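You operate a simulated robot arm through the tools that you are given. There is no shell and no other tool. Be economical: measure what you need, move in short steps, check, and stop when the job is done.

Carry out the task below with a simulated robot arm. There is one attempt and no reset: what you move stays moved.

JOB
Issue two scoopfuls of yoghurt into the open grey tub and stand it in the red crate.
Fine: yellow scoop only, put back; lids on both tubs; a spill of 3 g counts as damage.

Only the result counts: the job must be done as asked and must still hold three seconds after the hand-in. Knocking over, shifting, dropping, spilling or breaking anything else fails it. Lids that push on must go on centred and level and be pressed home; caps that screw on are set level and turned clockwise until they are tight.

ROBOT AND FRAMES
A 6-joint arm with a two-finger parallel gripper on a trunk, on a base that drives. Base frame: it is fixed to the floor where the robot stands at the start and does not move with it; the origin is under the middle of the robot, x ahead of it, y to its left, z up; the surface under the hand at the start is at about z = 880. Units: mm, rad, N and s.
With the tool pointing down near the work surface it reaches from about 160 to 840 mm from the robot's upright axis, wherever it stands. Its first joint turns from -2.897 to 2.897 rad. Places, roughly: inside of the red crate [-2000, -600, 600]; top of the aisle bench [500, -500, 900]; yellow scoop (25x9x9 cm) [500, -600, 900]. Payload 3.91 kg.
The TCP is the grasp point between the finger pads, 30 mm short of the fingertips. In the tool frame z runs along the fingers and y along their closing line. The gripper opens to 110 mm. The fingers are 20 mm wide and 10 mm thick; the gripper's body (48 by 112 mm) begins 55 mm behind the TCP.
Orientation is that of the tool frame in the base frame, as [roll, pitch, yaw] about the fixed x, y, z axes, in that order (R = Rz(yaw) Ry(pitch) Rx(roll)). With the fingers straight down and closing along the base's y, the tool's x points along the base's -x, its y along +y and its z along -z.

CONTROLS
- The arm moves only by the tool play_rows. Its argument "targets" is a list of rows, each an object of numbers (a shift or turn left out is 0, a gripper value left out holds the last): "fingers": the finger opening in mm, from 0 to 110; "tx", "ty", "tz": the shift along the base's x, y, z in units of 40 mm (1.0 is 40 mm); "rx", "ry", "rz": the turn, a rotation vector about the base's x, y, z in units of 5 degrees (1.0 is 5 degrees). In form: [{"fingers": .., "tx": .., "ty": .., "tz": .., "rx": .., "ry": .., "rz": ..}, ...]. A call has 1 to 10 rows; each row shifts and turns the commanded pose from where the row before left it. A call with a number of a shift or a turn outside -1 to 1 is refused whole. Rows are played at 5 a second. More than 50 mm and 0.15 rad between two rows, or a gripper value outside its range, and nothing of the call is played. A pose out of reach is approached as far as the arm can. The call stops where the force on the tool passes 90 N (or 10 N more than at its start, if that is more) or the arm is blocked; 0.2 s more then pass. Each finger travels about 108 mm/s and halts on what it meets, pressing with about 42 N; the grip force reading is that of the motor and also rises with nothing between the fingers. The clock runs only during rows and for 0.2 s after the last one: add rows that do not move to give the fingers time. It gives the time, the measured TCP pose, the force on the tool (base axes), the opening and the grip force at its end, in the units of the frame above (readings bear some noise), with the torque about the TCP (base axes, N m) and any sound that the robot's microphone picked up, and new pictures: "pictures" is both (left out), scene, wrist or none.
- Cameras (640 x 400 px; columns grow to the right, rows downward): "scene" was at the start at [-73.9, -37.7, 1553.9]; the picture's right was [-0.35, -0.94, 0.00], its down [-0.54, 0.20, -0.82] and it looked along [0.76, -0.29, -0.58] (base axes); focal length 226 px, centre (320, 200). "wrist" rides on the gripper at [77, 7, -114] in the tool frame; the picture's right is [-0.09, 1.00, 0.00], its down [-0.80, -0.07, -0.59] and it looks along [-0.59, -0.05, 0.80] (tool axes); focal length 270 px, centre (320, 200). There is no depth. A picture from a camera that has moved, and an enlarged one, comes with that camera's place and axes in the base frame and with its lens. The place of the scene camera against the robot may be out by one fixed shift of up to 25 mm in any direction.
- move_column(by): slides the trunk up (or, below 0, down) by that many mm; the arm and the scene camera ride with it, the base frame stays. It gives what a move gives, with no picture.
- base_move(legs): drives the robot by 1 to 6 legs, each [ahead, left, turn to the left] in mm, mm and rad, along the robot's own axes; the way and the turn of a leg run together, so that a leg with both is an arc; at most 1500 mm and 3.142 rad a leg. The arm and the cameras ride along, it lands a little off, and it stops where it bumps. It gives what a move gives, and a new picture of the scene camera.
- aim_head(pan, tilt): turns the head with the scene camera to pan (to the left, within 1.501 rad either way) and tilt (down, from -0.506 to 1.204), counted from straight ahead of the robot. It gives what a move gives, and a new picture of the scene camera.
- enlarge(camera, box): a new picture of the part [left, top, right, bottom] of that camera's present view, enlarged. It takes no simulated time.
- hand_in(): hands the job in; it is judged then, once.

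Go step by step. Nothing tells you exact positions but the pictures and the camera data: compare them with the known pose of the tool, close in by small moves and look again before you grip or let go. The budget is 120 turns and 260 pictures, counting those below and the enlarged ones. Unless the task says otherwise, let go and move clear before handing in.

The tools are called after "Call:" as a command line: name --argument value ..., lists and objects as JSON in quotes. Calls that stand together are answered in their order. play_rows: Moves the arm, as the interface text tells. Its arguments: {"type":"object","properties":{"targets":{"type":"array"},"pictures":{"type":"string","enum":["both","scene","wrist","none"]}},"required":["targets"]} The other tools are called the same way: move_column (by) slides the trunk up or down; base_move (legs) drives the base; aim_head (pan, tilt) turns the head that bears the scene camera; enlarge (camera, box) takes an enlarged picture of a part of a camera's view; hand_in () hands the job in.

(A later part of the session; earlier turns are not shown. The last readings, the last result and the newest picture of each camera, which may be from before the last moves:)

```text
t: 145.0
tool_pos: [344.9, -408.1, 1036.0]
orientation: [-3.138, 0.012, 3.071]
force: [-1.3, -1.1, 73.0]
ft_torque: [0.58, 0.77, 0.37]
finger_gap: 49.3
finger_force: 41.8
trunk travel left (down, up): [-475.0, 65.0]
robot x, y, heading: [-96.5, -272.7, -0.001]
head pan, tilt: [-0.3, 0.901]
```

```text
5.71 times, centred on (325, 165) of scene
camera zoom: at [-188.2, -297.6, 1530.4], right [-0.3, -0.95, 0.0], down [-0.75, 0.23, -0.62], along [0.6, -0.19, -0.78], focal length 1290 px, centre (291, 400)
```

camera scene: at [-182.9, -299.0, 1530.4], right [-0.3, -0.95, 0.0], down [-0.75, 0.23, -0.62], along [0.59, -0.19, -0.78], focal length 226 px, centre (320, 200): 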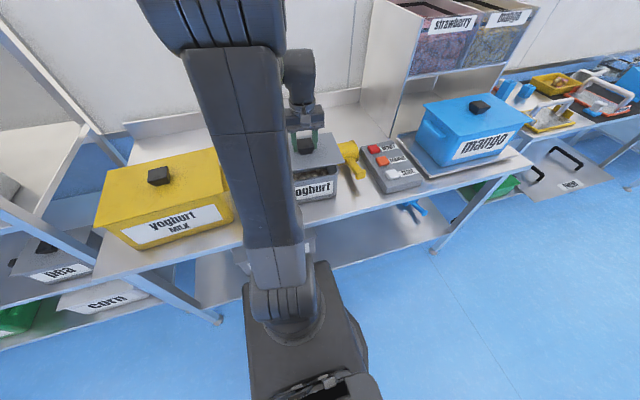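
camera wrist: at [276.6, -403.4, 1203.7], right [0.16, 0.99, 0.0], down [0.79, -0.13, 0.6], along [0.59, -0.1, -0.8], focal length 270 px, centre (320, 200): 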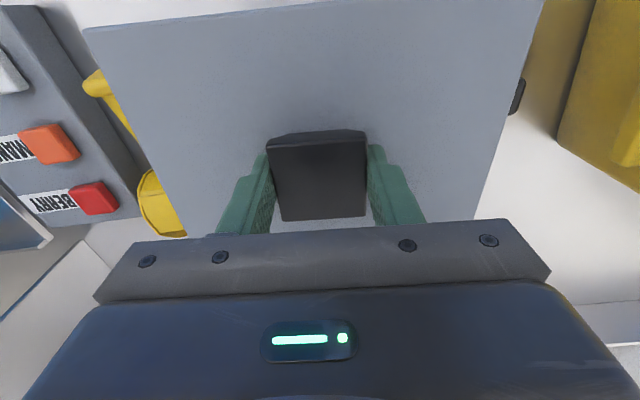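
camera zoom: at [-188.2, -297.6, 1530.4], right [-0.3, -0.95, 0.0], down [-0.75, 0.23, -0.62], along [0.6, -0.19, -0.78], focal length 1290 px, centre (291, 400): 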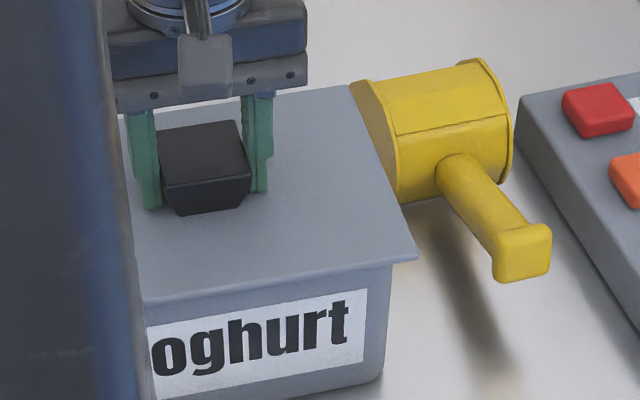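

Pressed to 73 N. Release, rise and inspect the lid's centring and level.

Call:
play_rows --targets '[{"tz": 0.25}, {"fingers": 90}, {"fingers": 90}, {"fingers": 90}, {"tz": 1}, {"tz": 1}, {"tz": 1}, {"tz": 1}, {"tx": -0.5}]' --pictures "both"

Call:
enlarge --camera "wrist" --box '[160, 0, 480, 230]'

Call:
enlarge --camera "scene" --box '[240, 120, 360, 220]'

```text
t: 147.0
tool_pos: [327.8, -408.9, 1200.3]
orientation: [-3.14, 0.003, 3.071]
force: [0.4, 0.0, 0.7]
ft_torque: [0.02, -0.03, -0.02]
finger_gap: 89.9
finger_force: 0.1
trunk travel left (down, up): [-475.0, 65.0]
robot x, y, heading: [-99.8, -271.2, -0.003]
head pan, tilt: [-0.3, 0.901]
camera scene: at [-183.5, -299.0, 1530.3], right [-0.3, -0.95, 0.0], down [-0.75, 0.23, -0.62], along [0.59, -0.19, -0.78], focal length 226 px, centre (320, 200)
camera wrist: at [252.8, -396.8, 1314.1], right [0.16, 0.99, 0.0], down [0.79, -0.13, 0.6], along [0.59, -0.1, -0.8], focal length 270 px, centre (320, 200)
```

scene: 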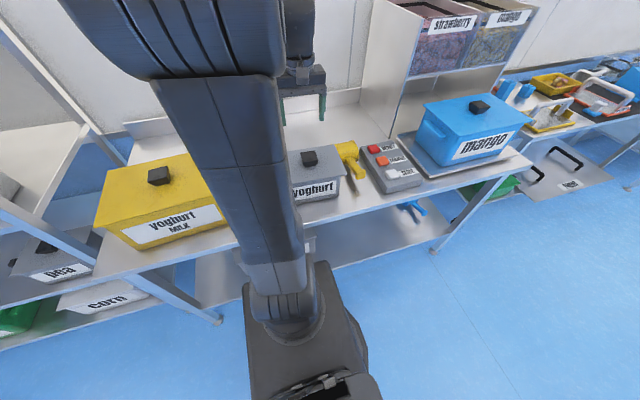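
wrist: 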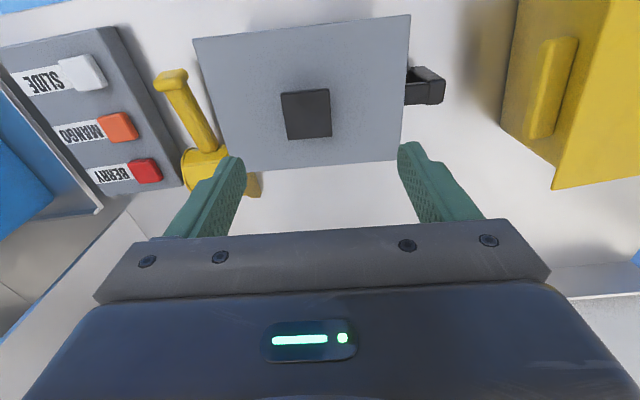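

```text
1.74 times, centred on (320, 115) of wrist
camera zoom: at [252.8, -396.8, 1314.1], right [0.16, 0.99, 0.0], down [0.79, -0.13, 0.6], along [0.59, -0.1, -0.8], focal length 470 px, centre (320, 348)
```

zoom: 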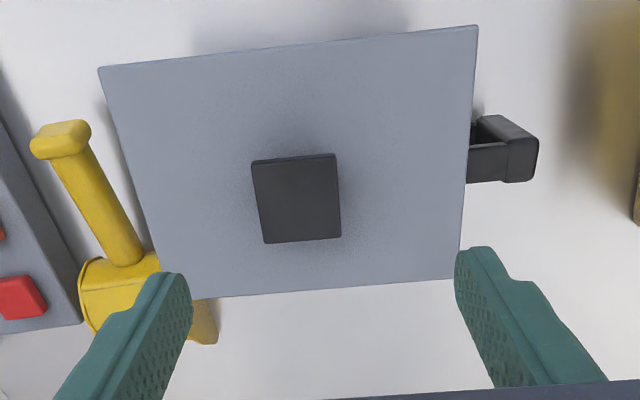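

```text
4.00 times, centred on (300, 170) of scene
camera zoom: at [-183.5, -299.0, 1530.3], right [-0.3, -0.95, 0.0], down [-0.75, 0.23, -0.62], along [0.59, -0.19, -0.78], focal length 903 px, centre (400, 320)
```

zoom: 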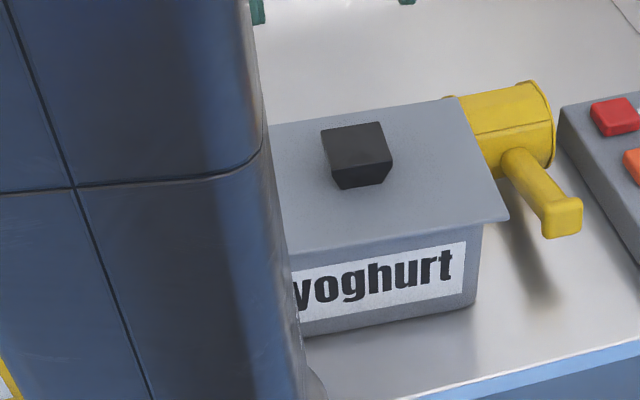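

I'll swing the arm aside for a clear view of the whole lid.

Call:
play_rows --targets '[{"ty": 1}, {"ty": 1}, {"ty": 1}, {"ty": 1}, {"ty": 1}, {"ty": 1}, {"ty": 1}, {"ty": 1}, {"ty": 0.5}]' --pictures "none"

Call:
enlarge --camera "scene" --box '[240, 120, 370, 220]'

```text
t: 149.0
tool_pos: [328.1, -68.7, 1203.6]
orientation: [-3.14, 0.0, 3.069]
force: [0.0, 0.6, 0.9]
ft_torque: [-0.04, -0.04, 0.02]
finger_gap: 90.2
finger_force: 0.2
trunk travel left (down, up): [-475.0, 65.0]
robot x, y, heading: [-98.2, -271.1, -0.004]
head pan, tilt: [-0.3, 0.901]
```

```text
4.00 times, centred on (305, 170) of scene
camera zoom: at [-182.8, -298.6, 1530.4], right [-0.3, -0.95, 0.0], down [-0.75, 0.23, -0.62], along [0.59, -0.19, -0.78], focal length 903 px, centre (380, 320)
```

zoom: 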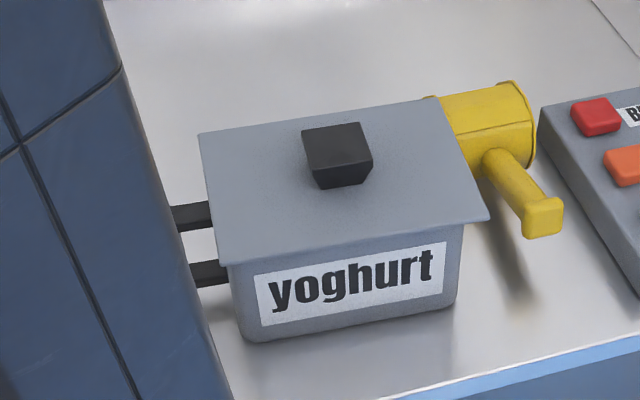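

The lid has crept about 8 mm toward −y relative to the tub on release. Take a closer look at how it sits.

Call:
enlarge --camera "scene" --box '[270, 140, 350, 210]'

Call:
play_rows --targets '[{"tz": 0}]' --pictures "wrist"

```text
5.71 times, centred on (310, 175) of scene
camera zoom: at [-182.8, -298.6, 1530.4], right [-0.3, -0.95, 0.0], down [-0.75, 0.23, -0.62], along [0.59, -0.19, -0.78], focal length 1290 px, centre (377, 343)
```

zoom: 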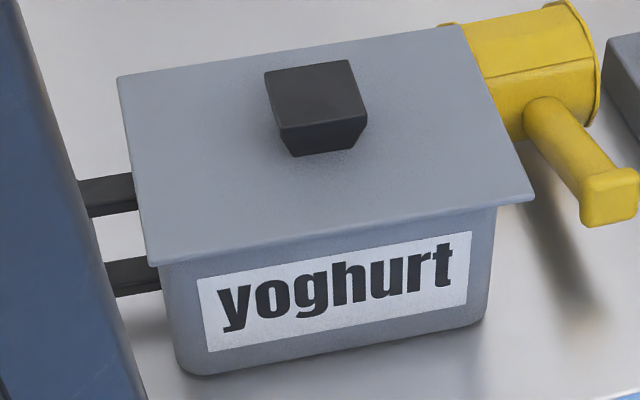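

```text
t: 149.4
tool_pos: [328.0, -69.4, 1201.4]
orientation: [-3.139, 0.001, 3.07]
force: [0.1, 0.4, -0.9]
ft_torque: [0.0, 0.01, 0.02]
finger_gap: 90.3
finger_force: 0.1
trunk travel left (down, up): [-475.0, 65.0]
robot x, y, heading: [-97.2, -268.9, -0.002]
head pan, tilt: [-0.3, 0.901]
camera wrist: at [252.1, -56.9, 1316.0], right [0.16, 0.99, 0.0], down [0.79, -0.13, 0.6], along [0.59, -0.1, -0.8], focal length 270 px, centre (320, 200)
```

wrist: 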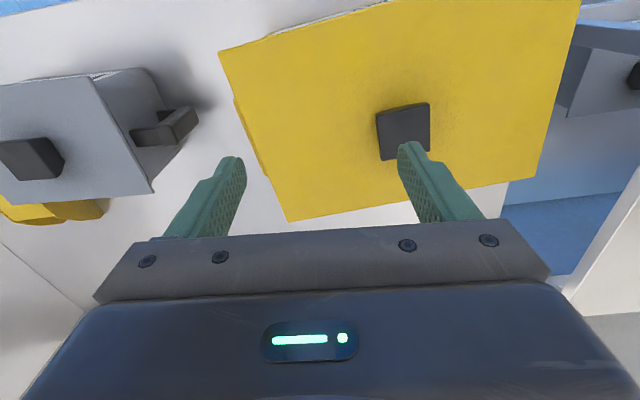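

Tub centre is now about y ≈ -422 and lid about 5 mm off (-427). I'll regrip the knob, recentre, press and release while still pressing lightly.

Call:
play_rows --targets '[{"ty": -1}, {"ty": -1}, {"ty": -1}, {"ty": -1}, {"ty": -1}, {"ty": -1}, {"ty": -1}, {"ty": -1, "tx": 0.25}, {"ty": -0.95, "tx": 0.25}, {"tz": -1}]' --pictures "none"

Call:
play_rows --targets '[{"tz": -1}, {"tz": -0.8}, {"tz": 0}]' --pictures "wrist"

```text
t: 151.6
tool_pos: [349.6, -426.9, 1161.6]
orientation: [-3.14, 0.0, 3.07]
force: [0.7, 0.2, -0.6]
ft_torque: [0.02, 0.01, 0.01]
finger_gap: 89.9
finger_force: 0.0
trunk travel left (down, up): [-475.0, 65.0]
robot x, y, heading: [-96.9, -274.1, 0.003]
head pan, tilt: [-0.3, 0.901]
```

```text
t: 152.4
tool_pos: [348.4, -428.0, 1088.4]
orientation: [3.141, 0.002, 3.071]
force: [0.3, 0.1, 0.2]
ft_torque: [-0.01, 0.02, 0.02]
finger_gap: 89.8
finger_force: 0.0
trunk travel left (down, up): [-475.0, 65.0]
robot x, y, heading: [-100.7, -272.4, -0.007]
head pan, tilt: [-0.3, 0.901]
camera wrist: at [272.7, -415.7, 1203.3], right [0.16, 0.99, 0.0], down [0.79, -0.13, 0.6], along [0.59, -0.1, -0.8], focal length 270 px, centre (320, 200)
```

wrist: 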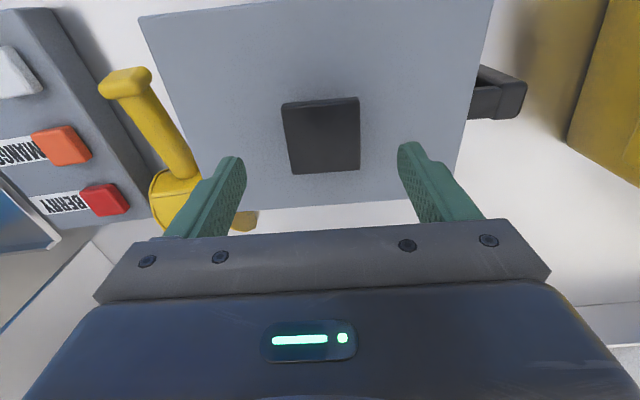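

Centred over the knob. Descend, grip.

Call:
play_rows --targets '[{"tz": -0.7, "ty": 0.02}, {"tz": -0.4}, {"tz": -0.08}, {"fingers": 60}, {"fingers": 0}, {"fingers": 0}, {"tz": 0}]' --pictures "wrist"

Call:
enlarge --camera "scene" --box '[270, 130, 350, 200]'

```text
t: 154.0
tool_pos: [349.7, -427.1, 1042.4]
orientation: [-3.141, 0.002, 3.069]
force: [0.5, 0.1, -0.8]
ft_torque: [-0.02, -0.04, -0.01]
finger_gap: 49.2
finger_force: 42.2
trunk travel left (down, up): [-475.0, 65.0]
robot x, y, heading: [-100.1, -270.2, -0.002]
head pan, tilt: [-0.3, 0.901]
camera wrist: at [273.1, -414.3, 1156.4], right [0.16, 0.99, 0.0], down [0.79, -0.13, 0.6], along [0.59, -0.1, -0.8], focal length 270 px, centre (320, 200)
```

wrist: 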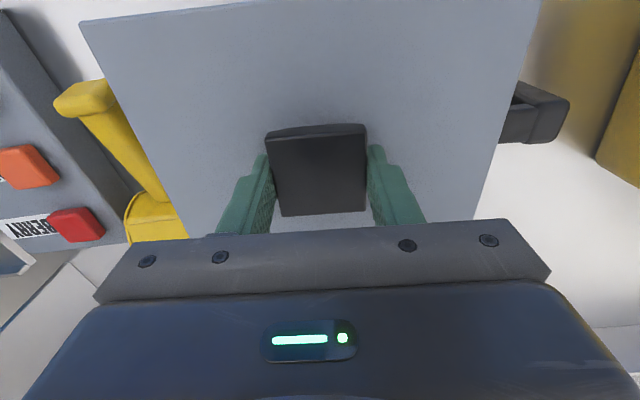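

```text
5.71 times, centred on (310, 165) of scene
camera zoom: at [-182.8, -299.0, 1530.3], right [-0.3, -0.95, 0.0], down [-0.75, 0.23, -0.62], along [0.59, -0.19, -0.78], focal length 1290 px, centre (377, 400)
```

zoom: 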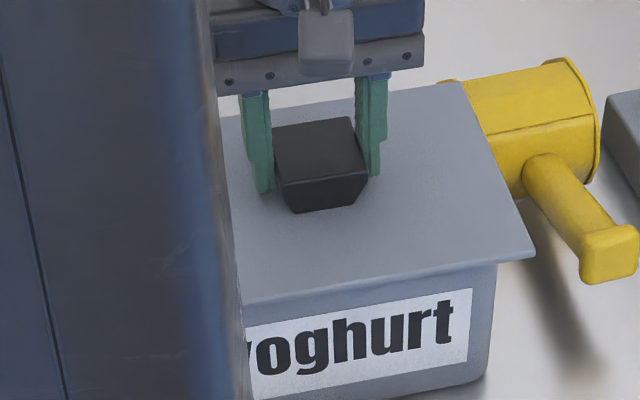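

The lid rests at first-contact height, so it isn't home. Lift 6 mm, shift +5 mm in y, lower again to contact.

Call:
play_rows --targets '[{"tz": 0.2}, {"ty": 0.13}, {"tz": 0}]' --pictures "none"

Call:
enlarge --camera "scene" --box '[270, 130, 350, 200]'

```text
t: 154.8
tool_pos: [348.7, -420.3, 1049.4]
orientation: [3.141, 0.001, 3.07]
force: [0.7, 0.0, -0.5]
ft_torque: [0.01, -0.01, 0.01]
finger_gap: 49.1
finger_force: 41.4
trunk travel left (down, up): [-475.0, 65.0]
robot x, y, heading: [-98.9, -272.2, -0.005]
head pan, tilt: [-0.3, 0.901]
```

```text
5.71 times, centred on (310, 165) of scene
camera zoom: at [-182.8, -299.0, 1530.4], right [-0.3, -0.95, 0.0], down [-0.75, 0.23, -0.62], along [0.59, -0.19, -0.78], focal length 1290 px, centre (377, 400)
```

zoom: 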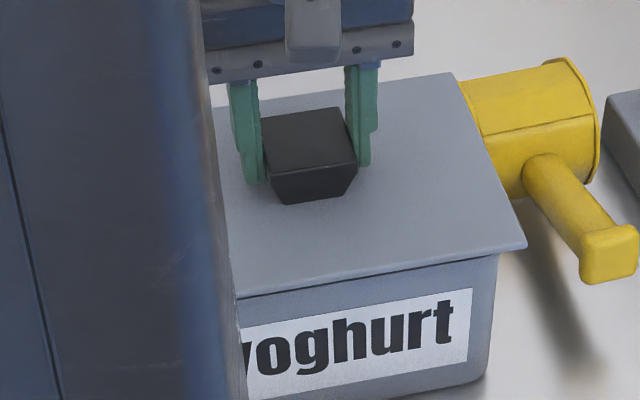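

Overhang now looks symmetric. Lower and press.

Call:
play_rows --targets '[{"tz": -0.15}, {"tz": -0.15}, {"tz": 0}]' --pictures "none"

Call:
play_rows --targets '[{"tz": -0.08}, {"tz": -0.08}, {"tz": 0}]' --pictures "none"

```text
t: 155.6
tool_pos: [349.7, -420.9, 1041.2]
orientation: [-3.138, 0.009, 3.071]
force: [3.7, -1.3, 40.3]
ft_torque: [-0.02, -0.07, 0.05]
finger_gap: 49.3
finger_force: 42.2
trunk travel left (down, up): [-475.0, 65.0]
robot x, y, heading: [-96.7, -272.4, -0.003]
head pan, tilt: [-0.3, 0.901]
```

```text
t: 156.4
tool_pos: [347.7, -420.9, 1036.1]
orientation: [-3.137, 0.01, 3.068]
force: [0.7, 2.8, 67.7]
ft_torque: [0.85, 0.78, 0.11]
finger_gap: 49.4
finger_force: 41.6
trunk travel left (down, up): [-475.0, 65.0]
robot x, y, heading: [-99.4, -271.8, -0.0]
head pan, tilt: [-0.3, 0.901]
```

Now ease only partly (still pressing lightly) and open slowly.

Call:
play_rows --targets '[{"tz": 0.1}, {"fingers": 52}, {"fingers": 55}, {"fingers": 58}, {"fingers": 64}, {"fingers": 80}, {"tz": 0}]' --pictures "wrist"

Call:
enlarge --camera "scene" --box '[270, 130, 350, 200]'

```text
t: 158.0
tool_pos: [345.9, -422.8, 1035.5]
orientation: [3.141, 0.001, 3.071]
force: [-1.7, -5.8, 23.1]
ft_torque: [0.04, 0.09, -0.23]
finger_gap: 74.3
finger_force: 0.1
trunk travel left (down, up): [-475.0, 65.0]
robot x, y, heading: [-101.1, -271.0, -0.005]
head pan, tilt: [-0.3, 0.901]
camera wrist: at [271.0, -410.5, 1150.0], right [0.16, 0.99, 0.0], down [0.79, -0.13, 0.6], along [0.59, -0.1, -0.8], focal length 270 px, centre (320, 200)
```

wrist: 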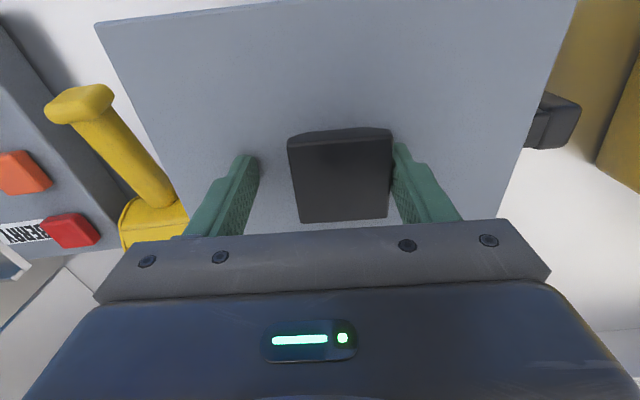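

```text
5.71 times, centred on (310, 165) of scene
camera zoom: at [-185.0, -299.5, 1530.2], right [-0.3, -0.95, 0.0], down [-0.75, 0.23, -0.62], along [0.59, -0.19, -0.78], focal length 1290 px, centre (377, 400)
```

zoom: 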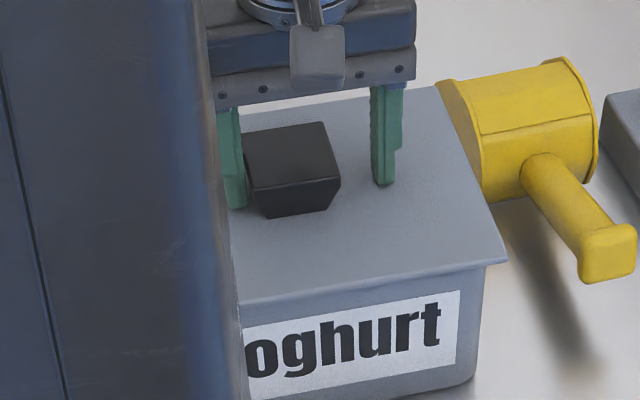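

The fingertips had been touching the lid and dragged it with the tub a little. Now rise, and press centrally on the knob with closed fingers.

Call:
play_rows --targets '[{"tz": 1, "ty": 0.1}, {"tz": 1}, {"ty": 0.1}, {"tz": 0}]' --pictures "wrist"

Call:
enlarge --camera "scene" --box '[270, 130, 350, 200]'

```text
t: 159.0
tool_pos: [347.6, -412.9, 1118.2]
orientation: [3.141, 0.002, 3.069]
force: [0.4, 0.6, -0.1]
ft_torque: [0.02, -0.03, -0.01]
finger_gap: 80.0
finger_force: 0.0
trunk travel left (down, up): [-475.0, 65.0]
robot x, y, heading: [-98.6, -270.4, -0.0]
head pan, tilt: [-0.3, 0.901]
camera wrist: at [272.0, -401.3, 1231.0], right [0.16, 0.99, 0.0], down [0.79, -0.13, 0.6], along [0.59, -0.1, -0.8], focal length 270 px, centre (320, 200)
```

wrist: 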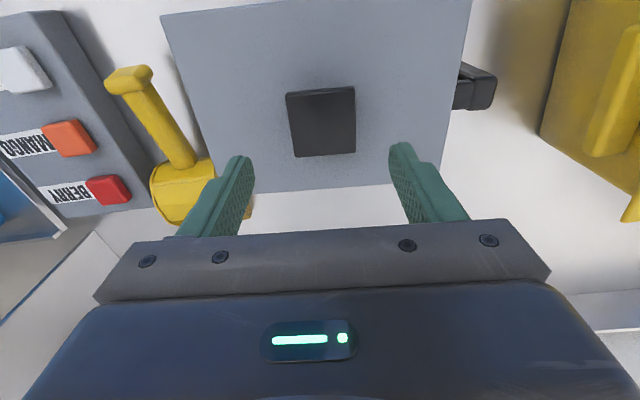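

```text
5.71 times, centred on (310, 165) of scene
camera zoom: at [-182.9, -298.9, 1530.3], right [-0.3, -0.95, 0.0], down [-0.75, 0.23, -0.62], along [0.59, -0.19, -0.78], focal length 1290 px, centre (377, 400)
```

zoom: 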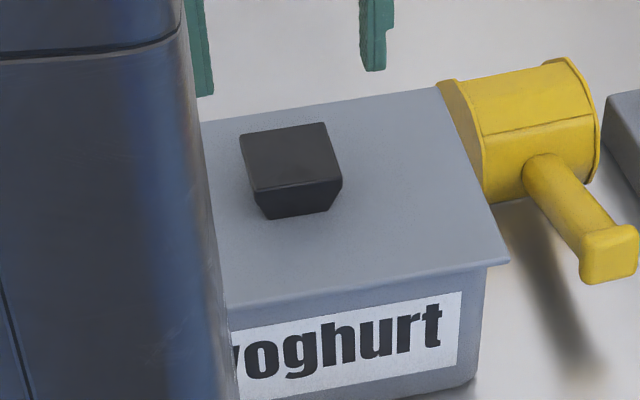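

Knob centre (346, -412). Close fingers and press down on it.

Call:
play_rows --targets '[{"fingers": 0, "tx": -0.03}, {"fingers": 0}, {"fingers": 0}, {"fingers": 0}, {"tz": -0.8}, {"tz": -0.4}, {"tz": -0.1}, {"tz": 0}]' --pictures "none"

Call:
play_rows --targets '[{"tz": -0.08}, {"tz": -0.08}, {"tz": 0}]' --pictures "none"

```text
t: 160.8
tool_pos: [347.5, -413.1, 1065.8]
orientation: [-3.141, 0.007, 3.07]
force: [1.9, 0.5, 23.2]
ft_torque: [0.07, 0.06, -0.11]
finger_gap: 0.0
finger_force: 37.9
trunk travel left (down, up): [-475.0, 65.0]
robot x, y, heading: [-97.1, -270.4, -0.004]
head pan, tilt: [-0.3, 0.901]
```

```text
t: 161.6
tool_pos: [348.6, -415.0, 1066.3]
orientation: [-3.134, 0.024, 3.072]
force: [-4.6, 2.2, 42.8]
ft_torque: [0.09, 0.46, 0.01]
finger_gap: 0.0
finger_force: 37.8
trunk travel left (down, up): [-475.0, 65.0]
robot x, y, heading: [-95.6, -266.6, -0.0]
head pan, tilt: [-0.3, 0.901]
stopped in row 3: the force on the tool passed its limit at 92 N (the readings are from after the stop); the commanded pose is now the measured one
```

The lid stands firm at 92 N. Move up and aside, and inspect the seams of both lids.

Call:
play_rows --targets '[{"tz": 1, "rx": 0.07, "ry": 0.16}, {"tz": 1}, {"tz": 1}, {"ty": 1}, {"ty": 1}, {"ty": 1}, {"ty": 1}, {"ty": 1}, {"ty": 1}, {"ty": 1}]' --pictures "none"

Call:
play_rows --targets '[{"ty": 1}, {"ty": 1}, {"tz": 0}]' --pictures "wrist"

Call:
enlarge --camera "scene" --box '[255, 135, 345, 205]'

Call:
enlarge --camera "scene" --box '[80, 140, 240, 260]'

```text
t: 163.8
tool_pos: [348.6, -133.5, 1180.7]
orientation: [3.141, 0.001, 3.069]
force: [0.5, -0.3, -0.6]
ft_torque: [0.05, -0.02, 0.0]
finger_gap: 0.1
finger_force: 37.9
trunk travel left (down, up): [-475.0, 65.0]
robot x, y, heading: [-98.5, -269.7, 0.003]
head pan, tilt: [-0.3, 0.901]
```

```text
t: 164.6
tool_pos: [350.2, -56.5, 1179.8]
orientation: [-3.141, -0.002, 3.069]
force: [0.4, 0.0, 0.6]
ft_torque: [-0.04, 0.0, -0.04]
finger_gap: 0.0
finger_force: 37.9
trunk travel left (down, up): [-475.0, 65.0]
robot x, y, heading: [-102.1, -266.5, -0.001]
head pan, tilt: [-0.3, 0.901]
camera wrist: at [274.1, -43.8, 1294.2], right [0.16, 0.99, 0.0], down [0.79, -0.13, 0.59], along [0.59, -0.09, -0.8], focal length 270 px, centre (320, 200)
```

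wrist: 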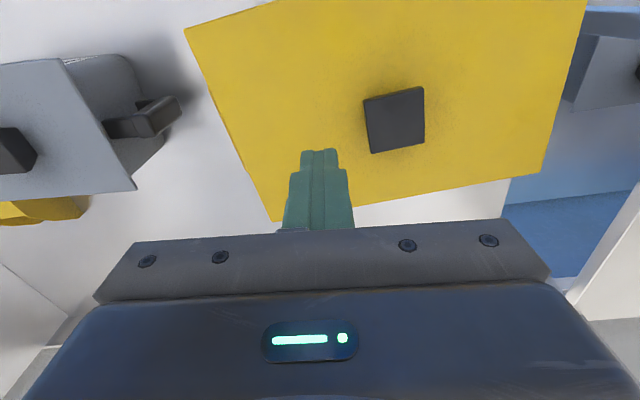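

```text
5.71 times, centred on (300, 170) of scene
camera zoom: at [-183.0, -299.1, 1530.3], right [-0.3, -0.95, 0.0], down [-0.75, 0.23, -0.62], along [0.59, -0.19, -0.78], focal length 1290 px, centre (434, 371)
```

zoom: 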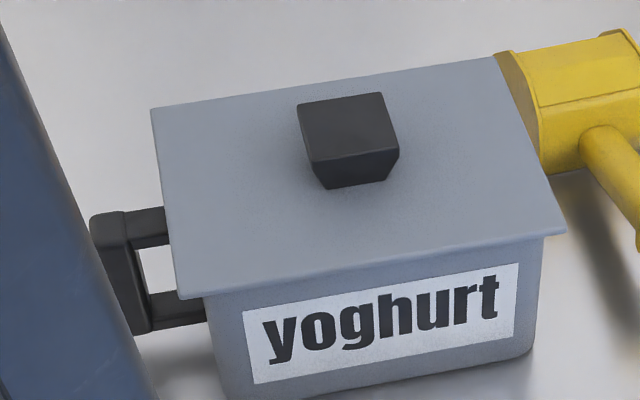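

```text
3.33 times, centred on (160, 200) of scene
camera zoom: at [-183.0, -299.1, 1530.3], right [-0.3, -0.95, 0.0], down [-0.75, 0.23, -0.62], along [0.59, -0.19, -0.78], focal length 752 px, centre (853, 200)
```

zoom: 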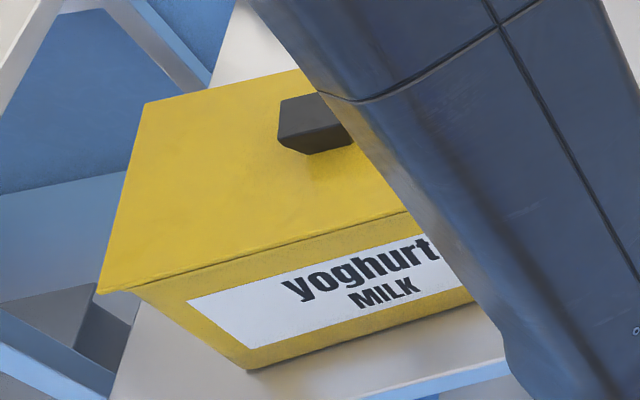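

Grey lid is symmetric and level. To verify the yellow lid is fully home I'll touch its top with open fingers (originally contact at TCP 1065.4).

Call:
play_rows --targets '[{"fingers": 100, "ty": 0.8, "tx": 0.2, "rz": 0.8}, {"fingers": 100, "ty": 0.8, "tx": 0.2, "rz": 0.8}, {"fingers": 100}, {"fingers": 100}, {"tz": -0.9}, {"tz": -0.9}, {"tz": -0.75}, {"tz": 0}]' --pictures "wrist"

```text
t: 166.4
tool_pos: [365.4, 8.9, 1077.9]
orientation: [-3.142, -0.001, -3.073]
force: [0.0, -0.2, 0.3]
ft_torque: [-0.04, 0.01, -0.01]
finger_gap: 99.7
finger_force: 0.0
trunk travel left (down, up): [-475.0, 65.0]
robot x, y, heading: [-96.9, -271.5, 0.003]
head pan, tilt: [-0.3, 0.901]
camera wrist: at [289.5, 9.7, 1193.0], right [0.02, 1.0, 0.0], down [0.8, -0.02, 0.59], along [0.59, -0.01, -0.8], focal length 270 px, centre (320, 200)
```

wrist: 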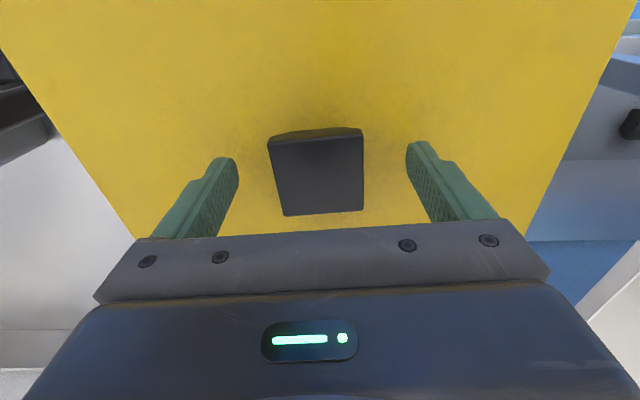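

Call:
play_rows --targets '[{"tz": -0.15}, {"tz": -0.07}, {"tz": 0}]' --pictures "none"

Call:
play_rows --targets '[{"tz": -0.05}, {"tz": 0}]' --pictures "none"

Call:
play_rows --targets '[{"tz": -0.05}, {"tz": 0}]' --pictures "none"

```text
t: 167.2
tool_pos: [367.7, 9.1, 1070.6]
orientation: [-3.141, 0.0, -3.073]
force: [0.2, 0.2, 0.4]
ft_torque: [0.03, -0.05, 0.0]
finger_gap: 100.0
finger_force: 0.0
trunk travel left (down, up): [-475.0, 65.0]
robot x, y, heading: [-95.7, -270.4, 0.001]
head pan, tilt: [-0.3, 0.901]
```

```text
t: 167.8
tool_pos: [367.2, 9.6, 1068.2]
orientation: [-3.141, -0.002, -3.073]
force: [0.4, 0.3, -0.7]
ft_torque: [0.0, -0.02, -0.02]
finger_gap: 100.1
finger_force: 0.1
trunk travel left (down, up): [-475.0, 65.0]
robot x, y, heading: [-99.3, -270.0, -0.003]
head pan, tilt: [-0.3, 0.901]
```

```text
t: 168.4
tool_pos: [365.8, 9.0, 1066.8]
orientation: [3.141, 0.0, -3.073]
force: [0.1, -0.3, -0.1]
ft_torque: [-0.01, -0.02, 0.03]
finger_gap: 100.1
finger_force: 0.0
trunk travel left (down, up): [-475.0, 65.0]
robot x, y, heading: [-102.3, -269.0, -0.006]
head pan, tilt: [-0.3, 0.901]
```

Yellow lid top is as low as originally, so it is seated. For the grey lid I want a low side view, so I'll bring the wrist camera in front of the tub, tilted up.

Call:
play_rows --targets '[{"tz": 1}, {"tz": 1}, {"tz": 0.7}, {"ty": -1, "tx": -0.5, "rz": -0.8}, {"ty": -1, "tx": -0.5, "rz": -0.8}, {"ty": -1, "tx": -0.5}, {"ty": -1, "tx": -0.5}, {"ty": -1, "tx": -0.5}, {"ty": -1, "tx": -0.5}, {"ty": -1, "tx": -0.5}]' --pictures "none"

Call:
play_rows --targets '[{"ty": -1, "tx": -0.5}, {"ty": -1, "tx": -0.3}, {"ty": -1}, {"ry": -1}, {"ry": -1}, {"ry": -1}, {"ry": -1}, {"ry": -1}, {"ry": -1}, {"ry": -1}]' --pictures "both"

```text
t: 170.6
tool_pos: [228.2, -270.2, 1174.6]
orientation: [3.141, 0.0, 3.072]
force: [-1.0, -0.1, 0.3]
ft_torque: [0.04, 0.03, -0.02]
finger_gap: 100.1
finger_force: 0.0
trunk travel left (down, up): [-475.0, 65.0]
robot x, y, heading: [-99.6, -269.4, -0.002]
head pan, tilt: [-0.3, 0.901]
```

```text
t: 172.8
tool_pos: [197.7, -400.3, 1154.7]
orientation: [3.064, 0.541, 3.013]
force: [2.0, -2.0, -3.7]
ft_torque: [0.1, -0.09, 0.07]
finger_gap: 100.0
finger_force: 0.0
trunk travel left (down, up): [-475.0, 65.0]
robot x, y, heading: [-98.4, -271.5, -0.001]
head pan, tilt: [-0.3, 0.901]
camera scene: at [-208.3, -242.7, 1511.3], right [0.62, -0.79, 0.0], down [-0.73, -0.57, -0.37], along [0.29, 0.23, -0.93], focal length 226 px, centre (320, 200)
camera wrist: at [74.4, -387.1, 1212.8], right [0.16, 0.98, 0.11], down [0.37, -0.17, 0.92], along [0.92, -0.11, -0.39], focal length 270 px, centre (320, 200)
```

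scene: 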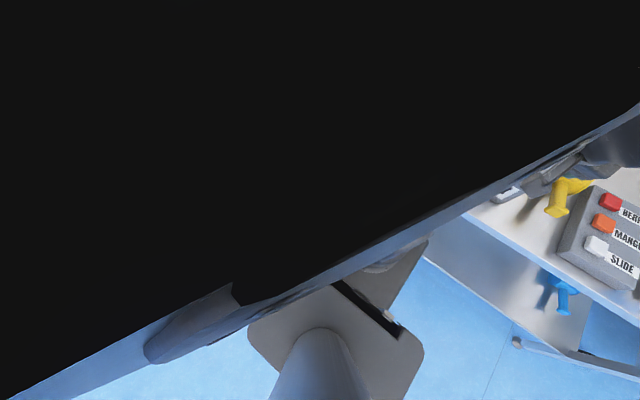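
wrist: 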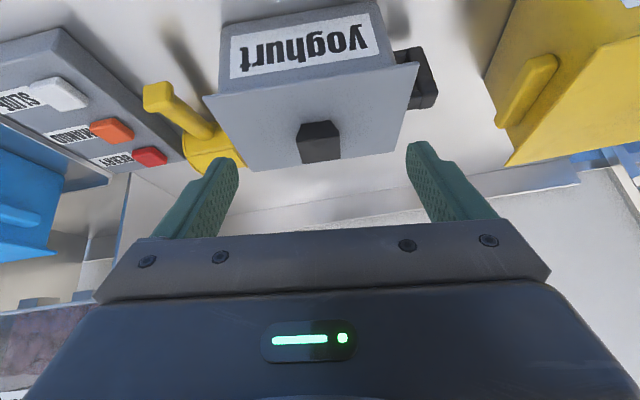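

The elbow is nudging the head, so no further tilt. The wrist view is already useful; enlarge, then retreat.

Call:
enlarge --camera "wrist" --box '[190, 0, 450, 180]'

Call:
play_rows --targets '[{"ry": 1, "tx": 0.4}, {"ry": 1, "tx": 0.4}, {"ry": 1, "tx": 0.3}, {"ry": 1}, {"ry": 1}, {"ry": 1}, {"ry": 1}, {"ry": 0}]' --pictures "both"

```text
2.22 times, centred on (320, 90) of wrist
camera zoom: at [74.4, -387.1, 1212.8], right [0.16, 0.98, 0.11], down [0.37, -0.17, 0.92], along [0.92, -0.11, -0.39], focal length 601 px, centre (320, 444)
```

zoom: 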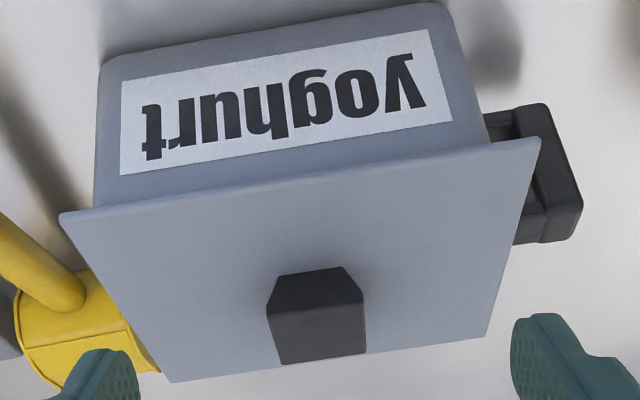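

```text
t: 174.6
tool_pos: [238.2, -392.2, 1175.1]
orientation: [3.141, 0.001, 3.072]
force: [0.0, 0.2, -0.8]
ft_torque: [0.01, 0.0, 0.0]
finger_gap: 100.1
finger_force: 0.1
trunk travel left (down, up): [-475.0, 65.0]
robot x, y, heading: [-99.2, -270.3, 0.005]
head pan, tilt: [-0.3, 0.901]
camera scene: at [-183.0, -299.0, 1530.3], right [-0.3, -0.95, 0.0], down [-0.75, 0.23, -0.62], along [0.59, -0.19, -0.78], focal length 226 px, centre (320, 200)
camera wrist: at [162.9, -379.6, 1289.6], right [0.16, 0.99, 0.0], down [0.79, -0.13, 0.59], along [0.59, -0.09, -0.8], focal length 270 px, centre (320, 200)
```

scene: 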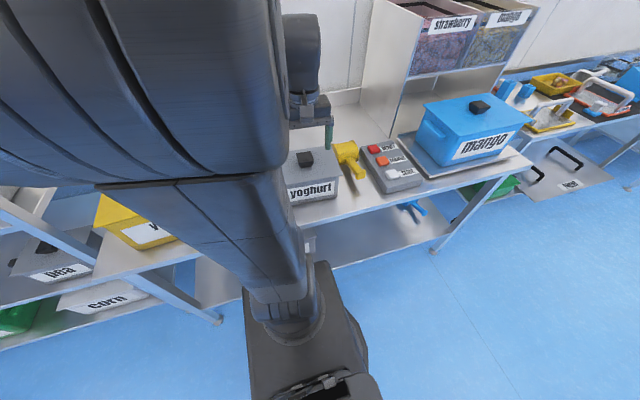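
wrist: 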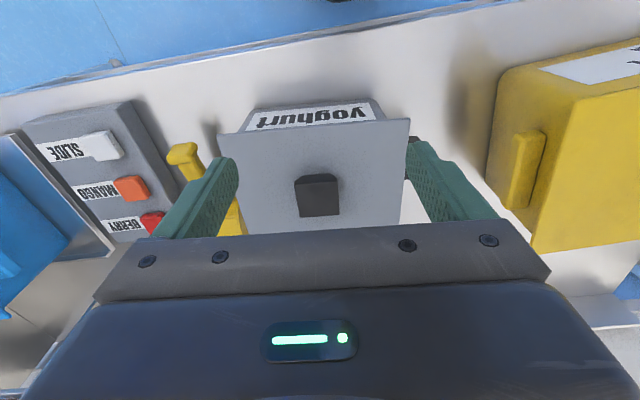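

Lid sits flush with no gap in this view. As a test of the press fit I'll grip the knob (tips just clear of the lid) and pull up 4 mm, watching the force.

Call:
play_rows --targets '[{"tx": 0.9, "ty": -0.2}, {"tx": 0.9, "ty": -0.2}, {"tx": 0.9, "ty": -0.11}, {"tz": -0.9}, {"tz": -0.9}, {"tz": -0.4}, {"tz": 0}]' --pictures "wrist"

```text
t: 176.2
tool_pos: [346.8, -411.0, 1087.0]
orientation: [-3.141, 0.0, 3.072]
force: [0.0, -0.5, 0.1]
ft_torque: [0.01, -0.02, -0.01]
finger_gap: 100.0
finger_force: 0.1
trunk travel left (down, up): [-475.0, 65.0]
robot x, y, heading: [-101.0, -265.9, 0.002]
head pan, tilt: [-0.3, 0.901]
camera wrist: at [271.7, -399.4, 1201.5], right [0.16, 0.99, 0.0], down [0.79, -0.13, 0.59], along [0.59, -0.09, -0.8], focal length 270 px, centre (320, 200)
```

wrist: 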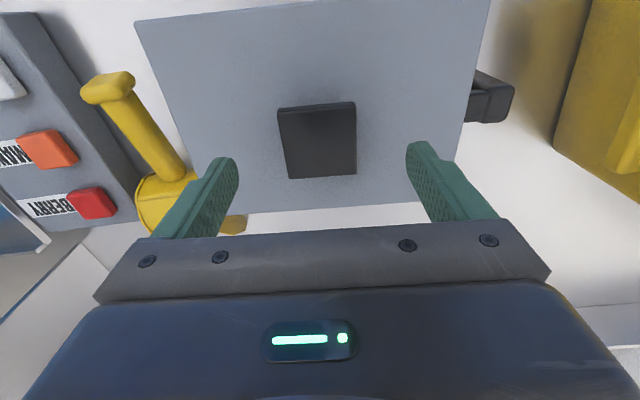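

Call:
play_rows --targets '[{"tz": -0.8, "ty": -0.03}, {"tz": -0.32}, {"fingers": 60}, {"fingers": 0}, {"fingers": 0}, {"tz": 0}]' --pictures "none"

Call:
play_rows --targets '[{"tz": 0.08}, {"tz": 0.05}, {"tz": 0}]' --pictures "none"

Call:
enlarge --camera "scene" --box '[270, 130, 350, 200]'

```text
t: 177.6
tool_pos: [346.5, -412.4, 1042.6]
orientation: [3.14, 0.0, 3.072]
force: [0.1, 0.1, -0.3]
ft_torque: [-0.02, -0.02, 0.0]
finger_gap: 49.2
finger_force: 41.9
trunk travel left (down, up): [-475.0, 65.0]
robot x, y, heading: [-100.6, -266.1, 0.001]
head pan, tilt: [-0.3, 0.901]
```

```text
t: 178.4
tool_pos: [347.2, -413.6, 1046.5]
orientation: [-3.14, 0.0, 3.072]
force: [0.4, 0.1, -0.5]
ft_torque: [0.01, -0.01, -0.03]
finger_gap: 48.9
finger_force: 41.7
trunk travel left (down, up): [-475.0, 65.0]
robot x, y, heading: [-102.9, -272.3, 0.002]
head pan, tilt: [-0.3, 0.901]
```

```text
5.71 times, centred on (310, 165) of scene
camera zoom: at [-182.8, -299.0, 1530.4], right [-0.3, -0.95, 0.0], down [-0.75, 0.23, -0.62], along [0.59, -0.19, -0.78], focal length 1290 px, centre (377, 400)
```

zoom: 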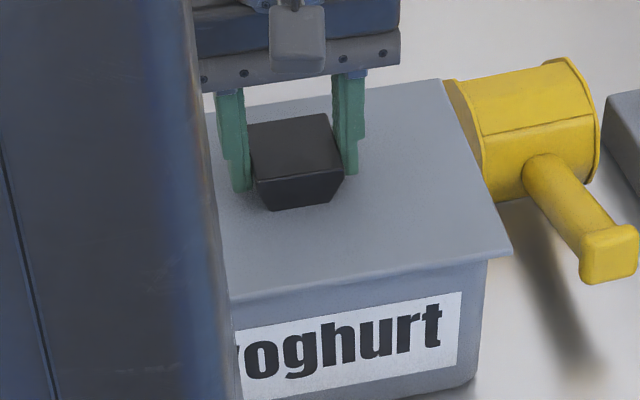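

The lid lifts freely, so it rests by fit only. I'll set it down and test laterally whether its plug engages the rim (does the tub follow?).

Call:
play_rows --targets '[{"tz": -0.12}, {"ty": 0.1}, {"ty": 0.1}, {"tz": 0}]' --pictures "none"

Call:
enlarge --camera "scene" --box '[270, 130, 350, 200]'

```text
t: 179.4
tool_pos: [347.6, -404.3, 1042.7]
orientation: [3.14, 0.001, 3.072]
force: [-0.3, -0.7, -0.9]
ft_torque: [0.0, 0.03, 0.04]
finger_gap: 49.3
finger_force: 42.2
trunk travel left (down, up): [-475.0, 65.0]
robot x, y, heading: [-94.6, -272.8, -0.001]
head pan, tilt: [-0.3, 0.901]
```

```text
5.71 times, centred on (310, 165) of scene
camera zoom: at [-182.8, -299.1, 1530.3], right [-0.3, -0.95, 0.0], down [-0.75, 0.23, -0.62], along [0.59, -0.19, -0.78], focal length 1290 px, centre (377, 400)
```

zoom: 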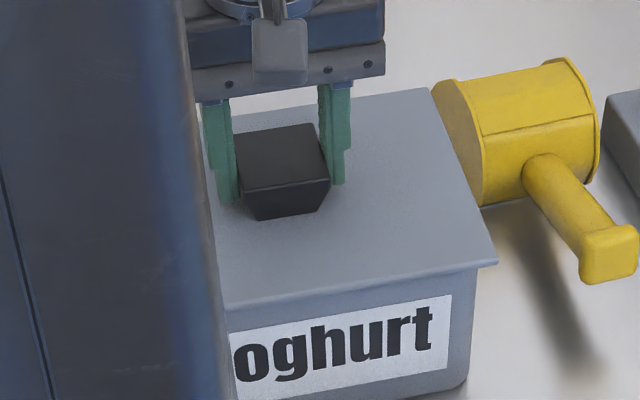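

The tub follows the lid, so the plug is engaged in the rim with a little clearance: the lid is on. Centre it in its play, release, and press once more on the knob.

Call:
play_rows --targets '[{"ty": -0.06}, {"fingers": 52}, {"fingers": 56}, {"fingers": 62}, {"fingers": 80}, {"tz": 0}, {"tz": 1}, {"tz": 1}, {"fingers": 0}, {"fingers": 0}]' --pictures "wrist"

Call:
enlarge --camera "scene" --box '[270, 130, 350, 200]'

```text
t: 181.6
tool_pos: [344.6, -408.4, 1122.7]
orientation: [3.141, 0.0, 3.071]
force: [-0.6, 0.7, 0.9]
ft_torque: [-0.02, 0.03, -0.01]
finger_gap: 0.0
finger_force: 38.2
trunk travel left (down, up): [-475.0, 65.0]
robot x, y, heading: [-95.2, -268.0, 0.0]
head pan, tilt: [-0.3, 0.901]
camera wrist: at [268.9, -395.1, 1237.2], right [0.16, 0.99, 0.0], down [0.79, -0.13, 0.59], along [0.59, -0.09, -0.8], focal length 270 px, centre (320, 200)
```

wrist: 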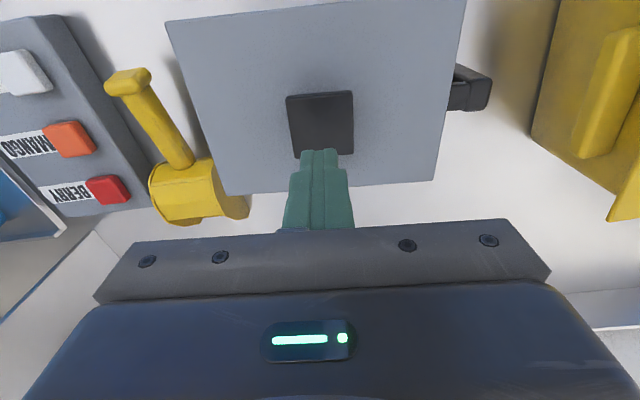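

```text
5.71 times, centred on (310, 165) of scene
camera zoom: at [-182.8, -299.0, 1530.4], right [-0.3, -0.95, 0.0], down [-0.75, 0.23, -0.62], along [0.59, -0.19, -0.78], focal length 1290 px, centre (377, 400)
```

zoom: 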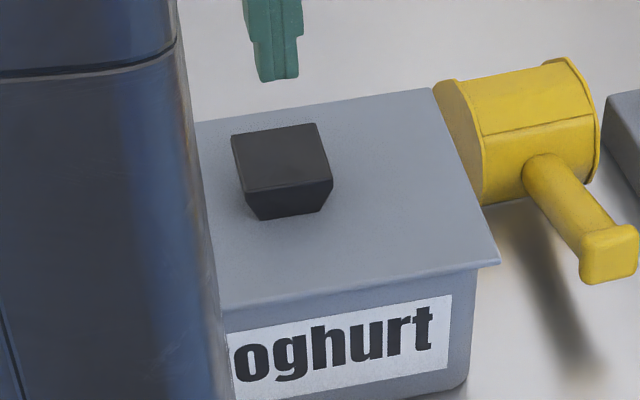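

Press again on the knob, to ~80 N.

Call:
play_rows --targets '[{"tz": -0.7, "ty": 0.03}, {"tz": -0.65}, {"tz": -0.08}, {"tz": -0.06}, {"tz": -0.06}, {"tz": -0.05}, {"tz": 0}]' --pictures "none"

```text
t: 183.2
tool_pos: [345.4, -406.8, 1064.9]
orientation: [-3.137, 0.018, 3.074]
force: [5.0, -4.0, 86.9]
ft_torque: [-0.05, 0.3, 0.03]
finger_gap: 0.0
finger_force: 37.9
trunk travel left (down, up): [-475.0, 65.0]
robot x, y, heading: [-98.7, -272.8, -0.001]
head pan, tilt: [-0.3, 0.901]
```

Firm at 87 N, no movement. Now go for the tub's handle: rise, shift to +y and turn the tool −90° so the fingers close along x.

Call:
play_rows --targets '[{"tz": 1}, {"tz": 1}, {"tz": 1, "fingers": 70}, {"ty": 0.8, "rz": -1}, {"ty": 0.8, "rz": -1}, {"ty": 0.8, "rz": -1}, {"ty": 0.8, "rz": -1}, {"rz": -1}, {"rz": -1}, {"rz": -1}]' --pictures "none"

Call:
play_rows --targets '[{"rz": -1}, {"rz": -1}, {"rz": -1}, {"rz": -1}, {"rz": -1}, {"rz": -1}, {"rz": -1}, {"rz": -1}, {"rz": -1}, {"rz": -1}]' --pictures "none"

Call:
play_rows --targets '[{"rz": -1}, {"tz": 0}]' --pictures "both"

```text
t: 185.4
tool_pos: [346.3, -277.6, 1178.1]
orientation: [-3.142, -0.001, 2.458]
force: [-0.5, -0.4, -0.1]
ft_torque: [-0.04, 0.01, 0.02]
finger_gap: 70.1
finger_force: 0.0
trunk travel left (down, up): [-475.0, 65.0]
robot x, y, heading: [-100.0, -270.9, -0.001]
head pan, tilt: [-0.3, 0.901]
```

```text
t: 187.6
tool_pos: [345.7, -277.6, 1178.8]
orientation: [-3.141, -0.001, 1.587]
force: [0.1, 0.0, -0.5]
ft_torque: [0.0, 0.0, -0.01]
finger_gap: 69.7
finger_force: 0.0
trunk travel left (down, up): [-475.0, 65.0]
robot x, y, heading: [-99.4, -272.2, 0.001]
head pan, tilt: [-0.3, 0.901]
```

```text
t: 188.2
tool_pos: [346.1, -277.3, 1177.7]
orientation: [-3.141, -0.001, 1.501]
force: [-0.9, 0.0, -0.4]
ft_torque: [0.04, -0.01, -0.04]
finger_gap: 70.1
finger_force: 0.1
trunk travel left (down, up): [-475.0, 65.0]
robot x, y, heading: [-95.7, -270.2, -0.003]
head pan, tilt: [-0.3, 0.901]
camera scene: at [-182.9, -299.0, 1530.3], right [-0.3, -0.95, 0.0], down [-0.75, 0.23, -0.62], along [0.59, -0.19, -0.78], focal length 226 px, centre (320, 200)
camera wrist: at [359.3, -201.7, 1292.9], right [0.99, -0.16, 0.0], down [-0.13, -0.79, 0.59], along [-0.09, -0.59, -0.8], focal length 270 px, centre (320, 200)
```

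scene: 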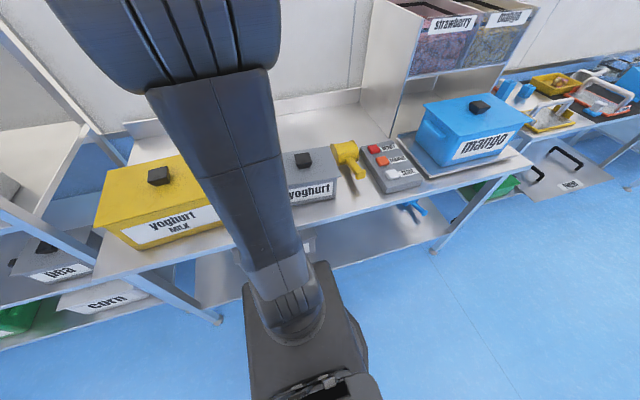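
wrist: 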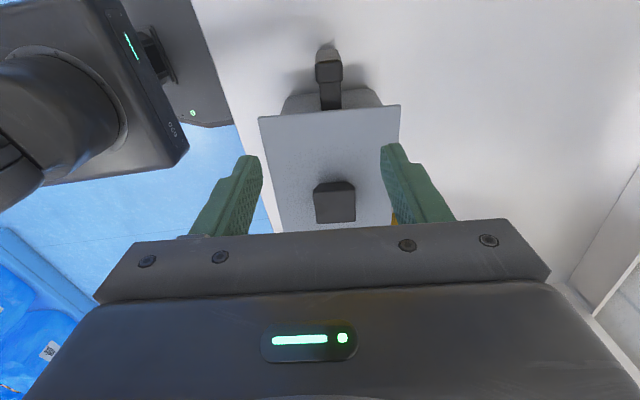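

Call:
enlarge --camera "wrist" --box '[250, 20, 410, 130]'

Call:
aim_head --pan -0.1 --tilt 0.9

```text
3.64 times, centred on (330, 75) of wrist
camera zoom: at [359.3, -201.7, 1292.9], right [0.99, -0.16, 0.0], down [-0.13, -0.79, 0.59], along [-0.09, -0.59, -0.8], focal length 983 px, centre (284, 654)
```

zoom: 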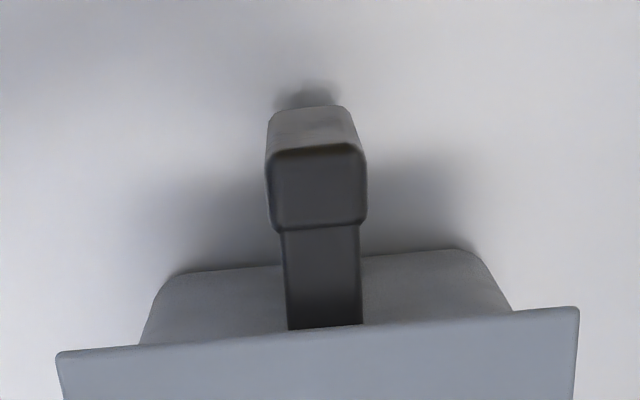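

```text
t: 188.9
tool_pos: [345.9, -276.7, 1177.2]
orientation: [-3.141, -0.001, 1.501]
force: [-0.9, -0.4, 0.3]
ft_torque: [-0.01, -0.02, -0.01]
finger_gap: 70.2
finger_force: 0.0
trunk travel left (down, up): [-475.0, 65.0]
robot x, y, heading: [-99.0, -270.4, -0.002]
head pan, tilt: [-0.099, 0.901]
camera scene: at [-179.9, -284.2, 1530.3], right [-0.1, -0.99, 0.0], down [-0.78, 0.08, -0.62], along [0.62, -0.06, -0.78], focal length 226 px, centre (320, 200)
```

scene: 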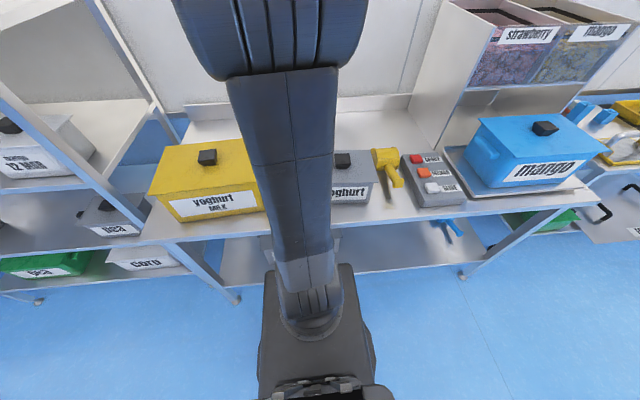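

Handle bar is at about (358, -267), top ≈980, 28 mm thick. Move over and descend partway.

Call:
play_rows --targets '[{"tx": 0.28, "ty": 0.25}, {"tz": -1}, {"tz": -1}, {"tz": -1}, {"tz": -0.8}, {"tz": 0}]' --pictures "wrist"

```text
t: 190.3
tool_pos: [359.3, -268.9, 1026.2]
orientation: [3.141, 0.0, 1.501]
force: [0.8, 0.6, 0.6]
ft_torque: [-0.01, 0.01, -0.02]
finger_gap: 69.9
finger_force: 0.1
trunk travel left (down, up): [-475.0, 65.0]
robot x, y, heading: [-98.5, -271.9, -0.003]
head pan, tilt: [-0.099, 0.901]
camera wrist: at [372.4, -193.0, 1140.5], right [0.99, -0.16, 0.0], down [-0.13, -0.79, 0.59], along [-0.09, -0.59, -0.8], focal length 270 px, centre (320, 200)
```

wrist: 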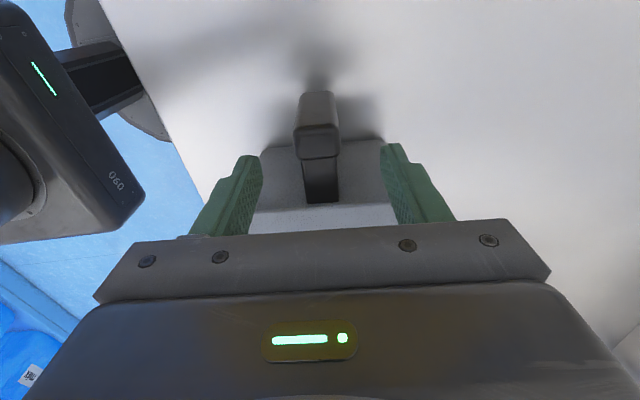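

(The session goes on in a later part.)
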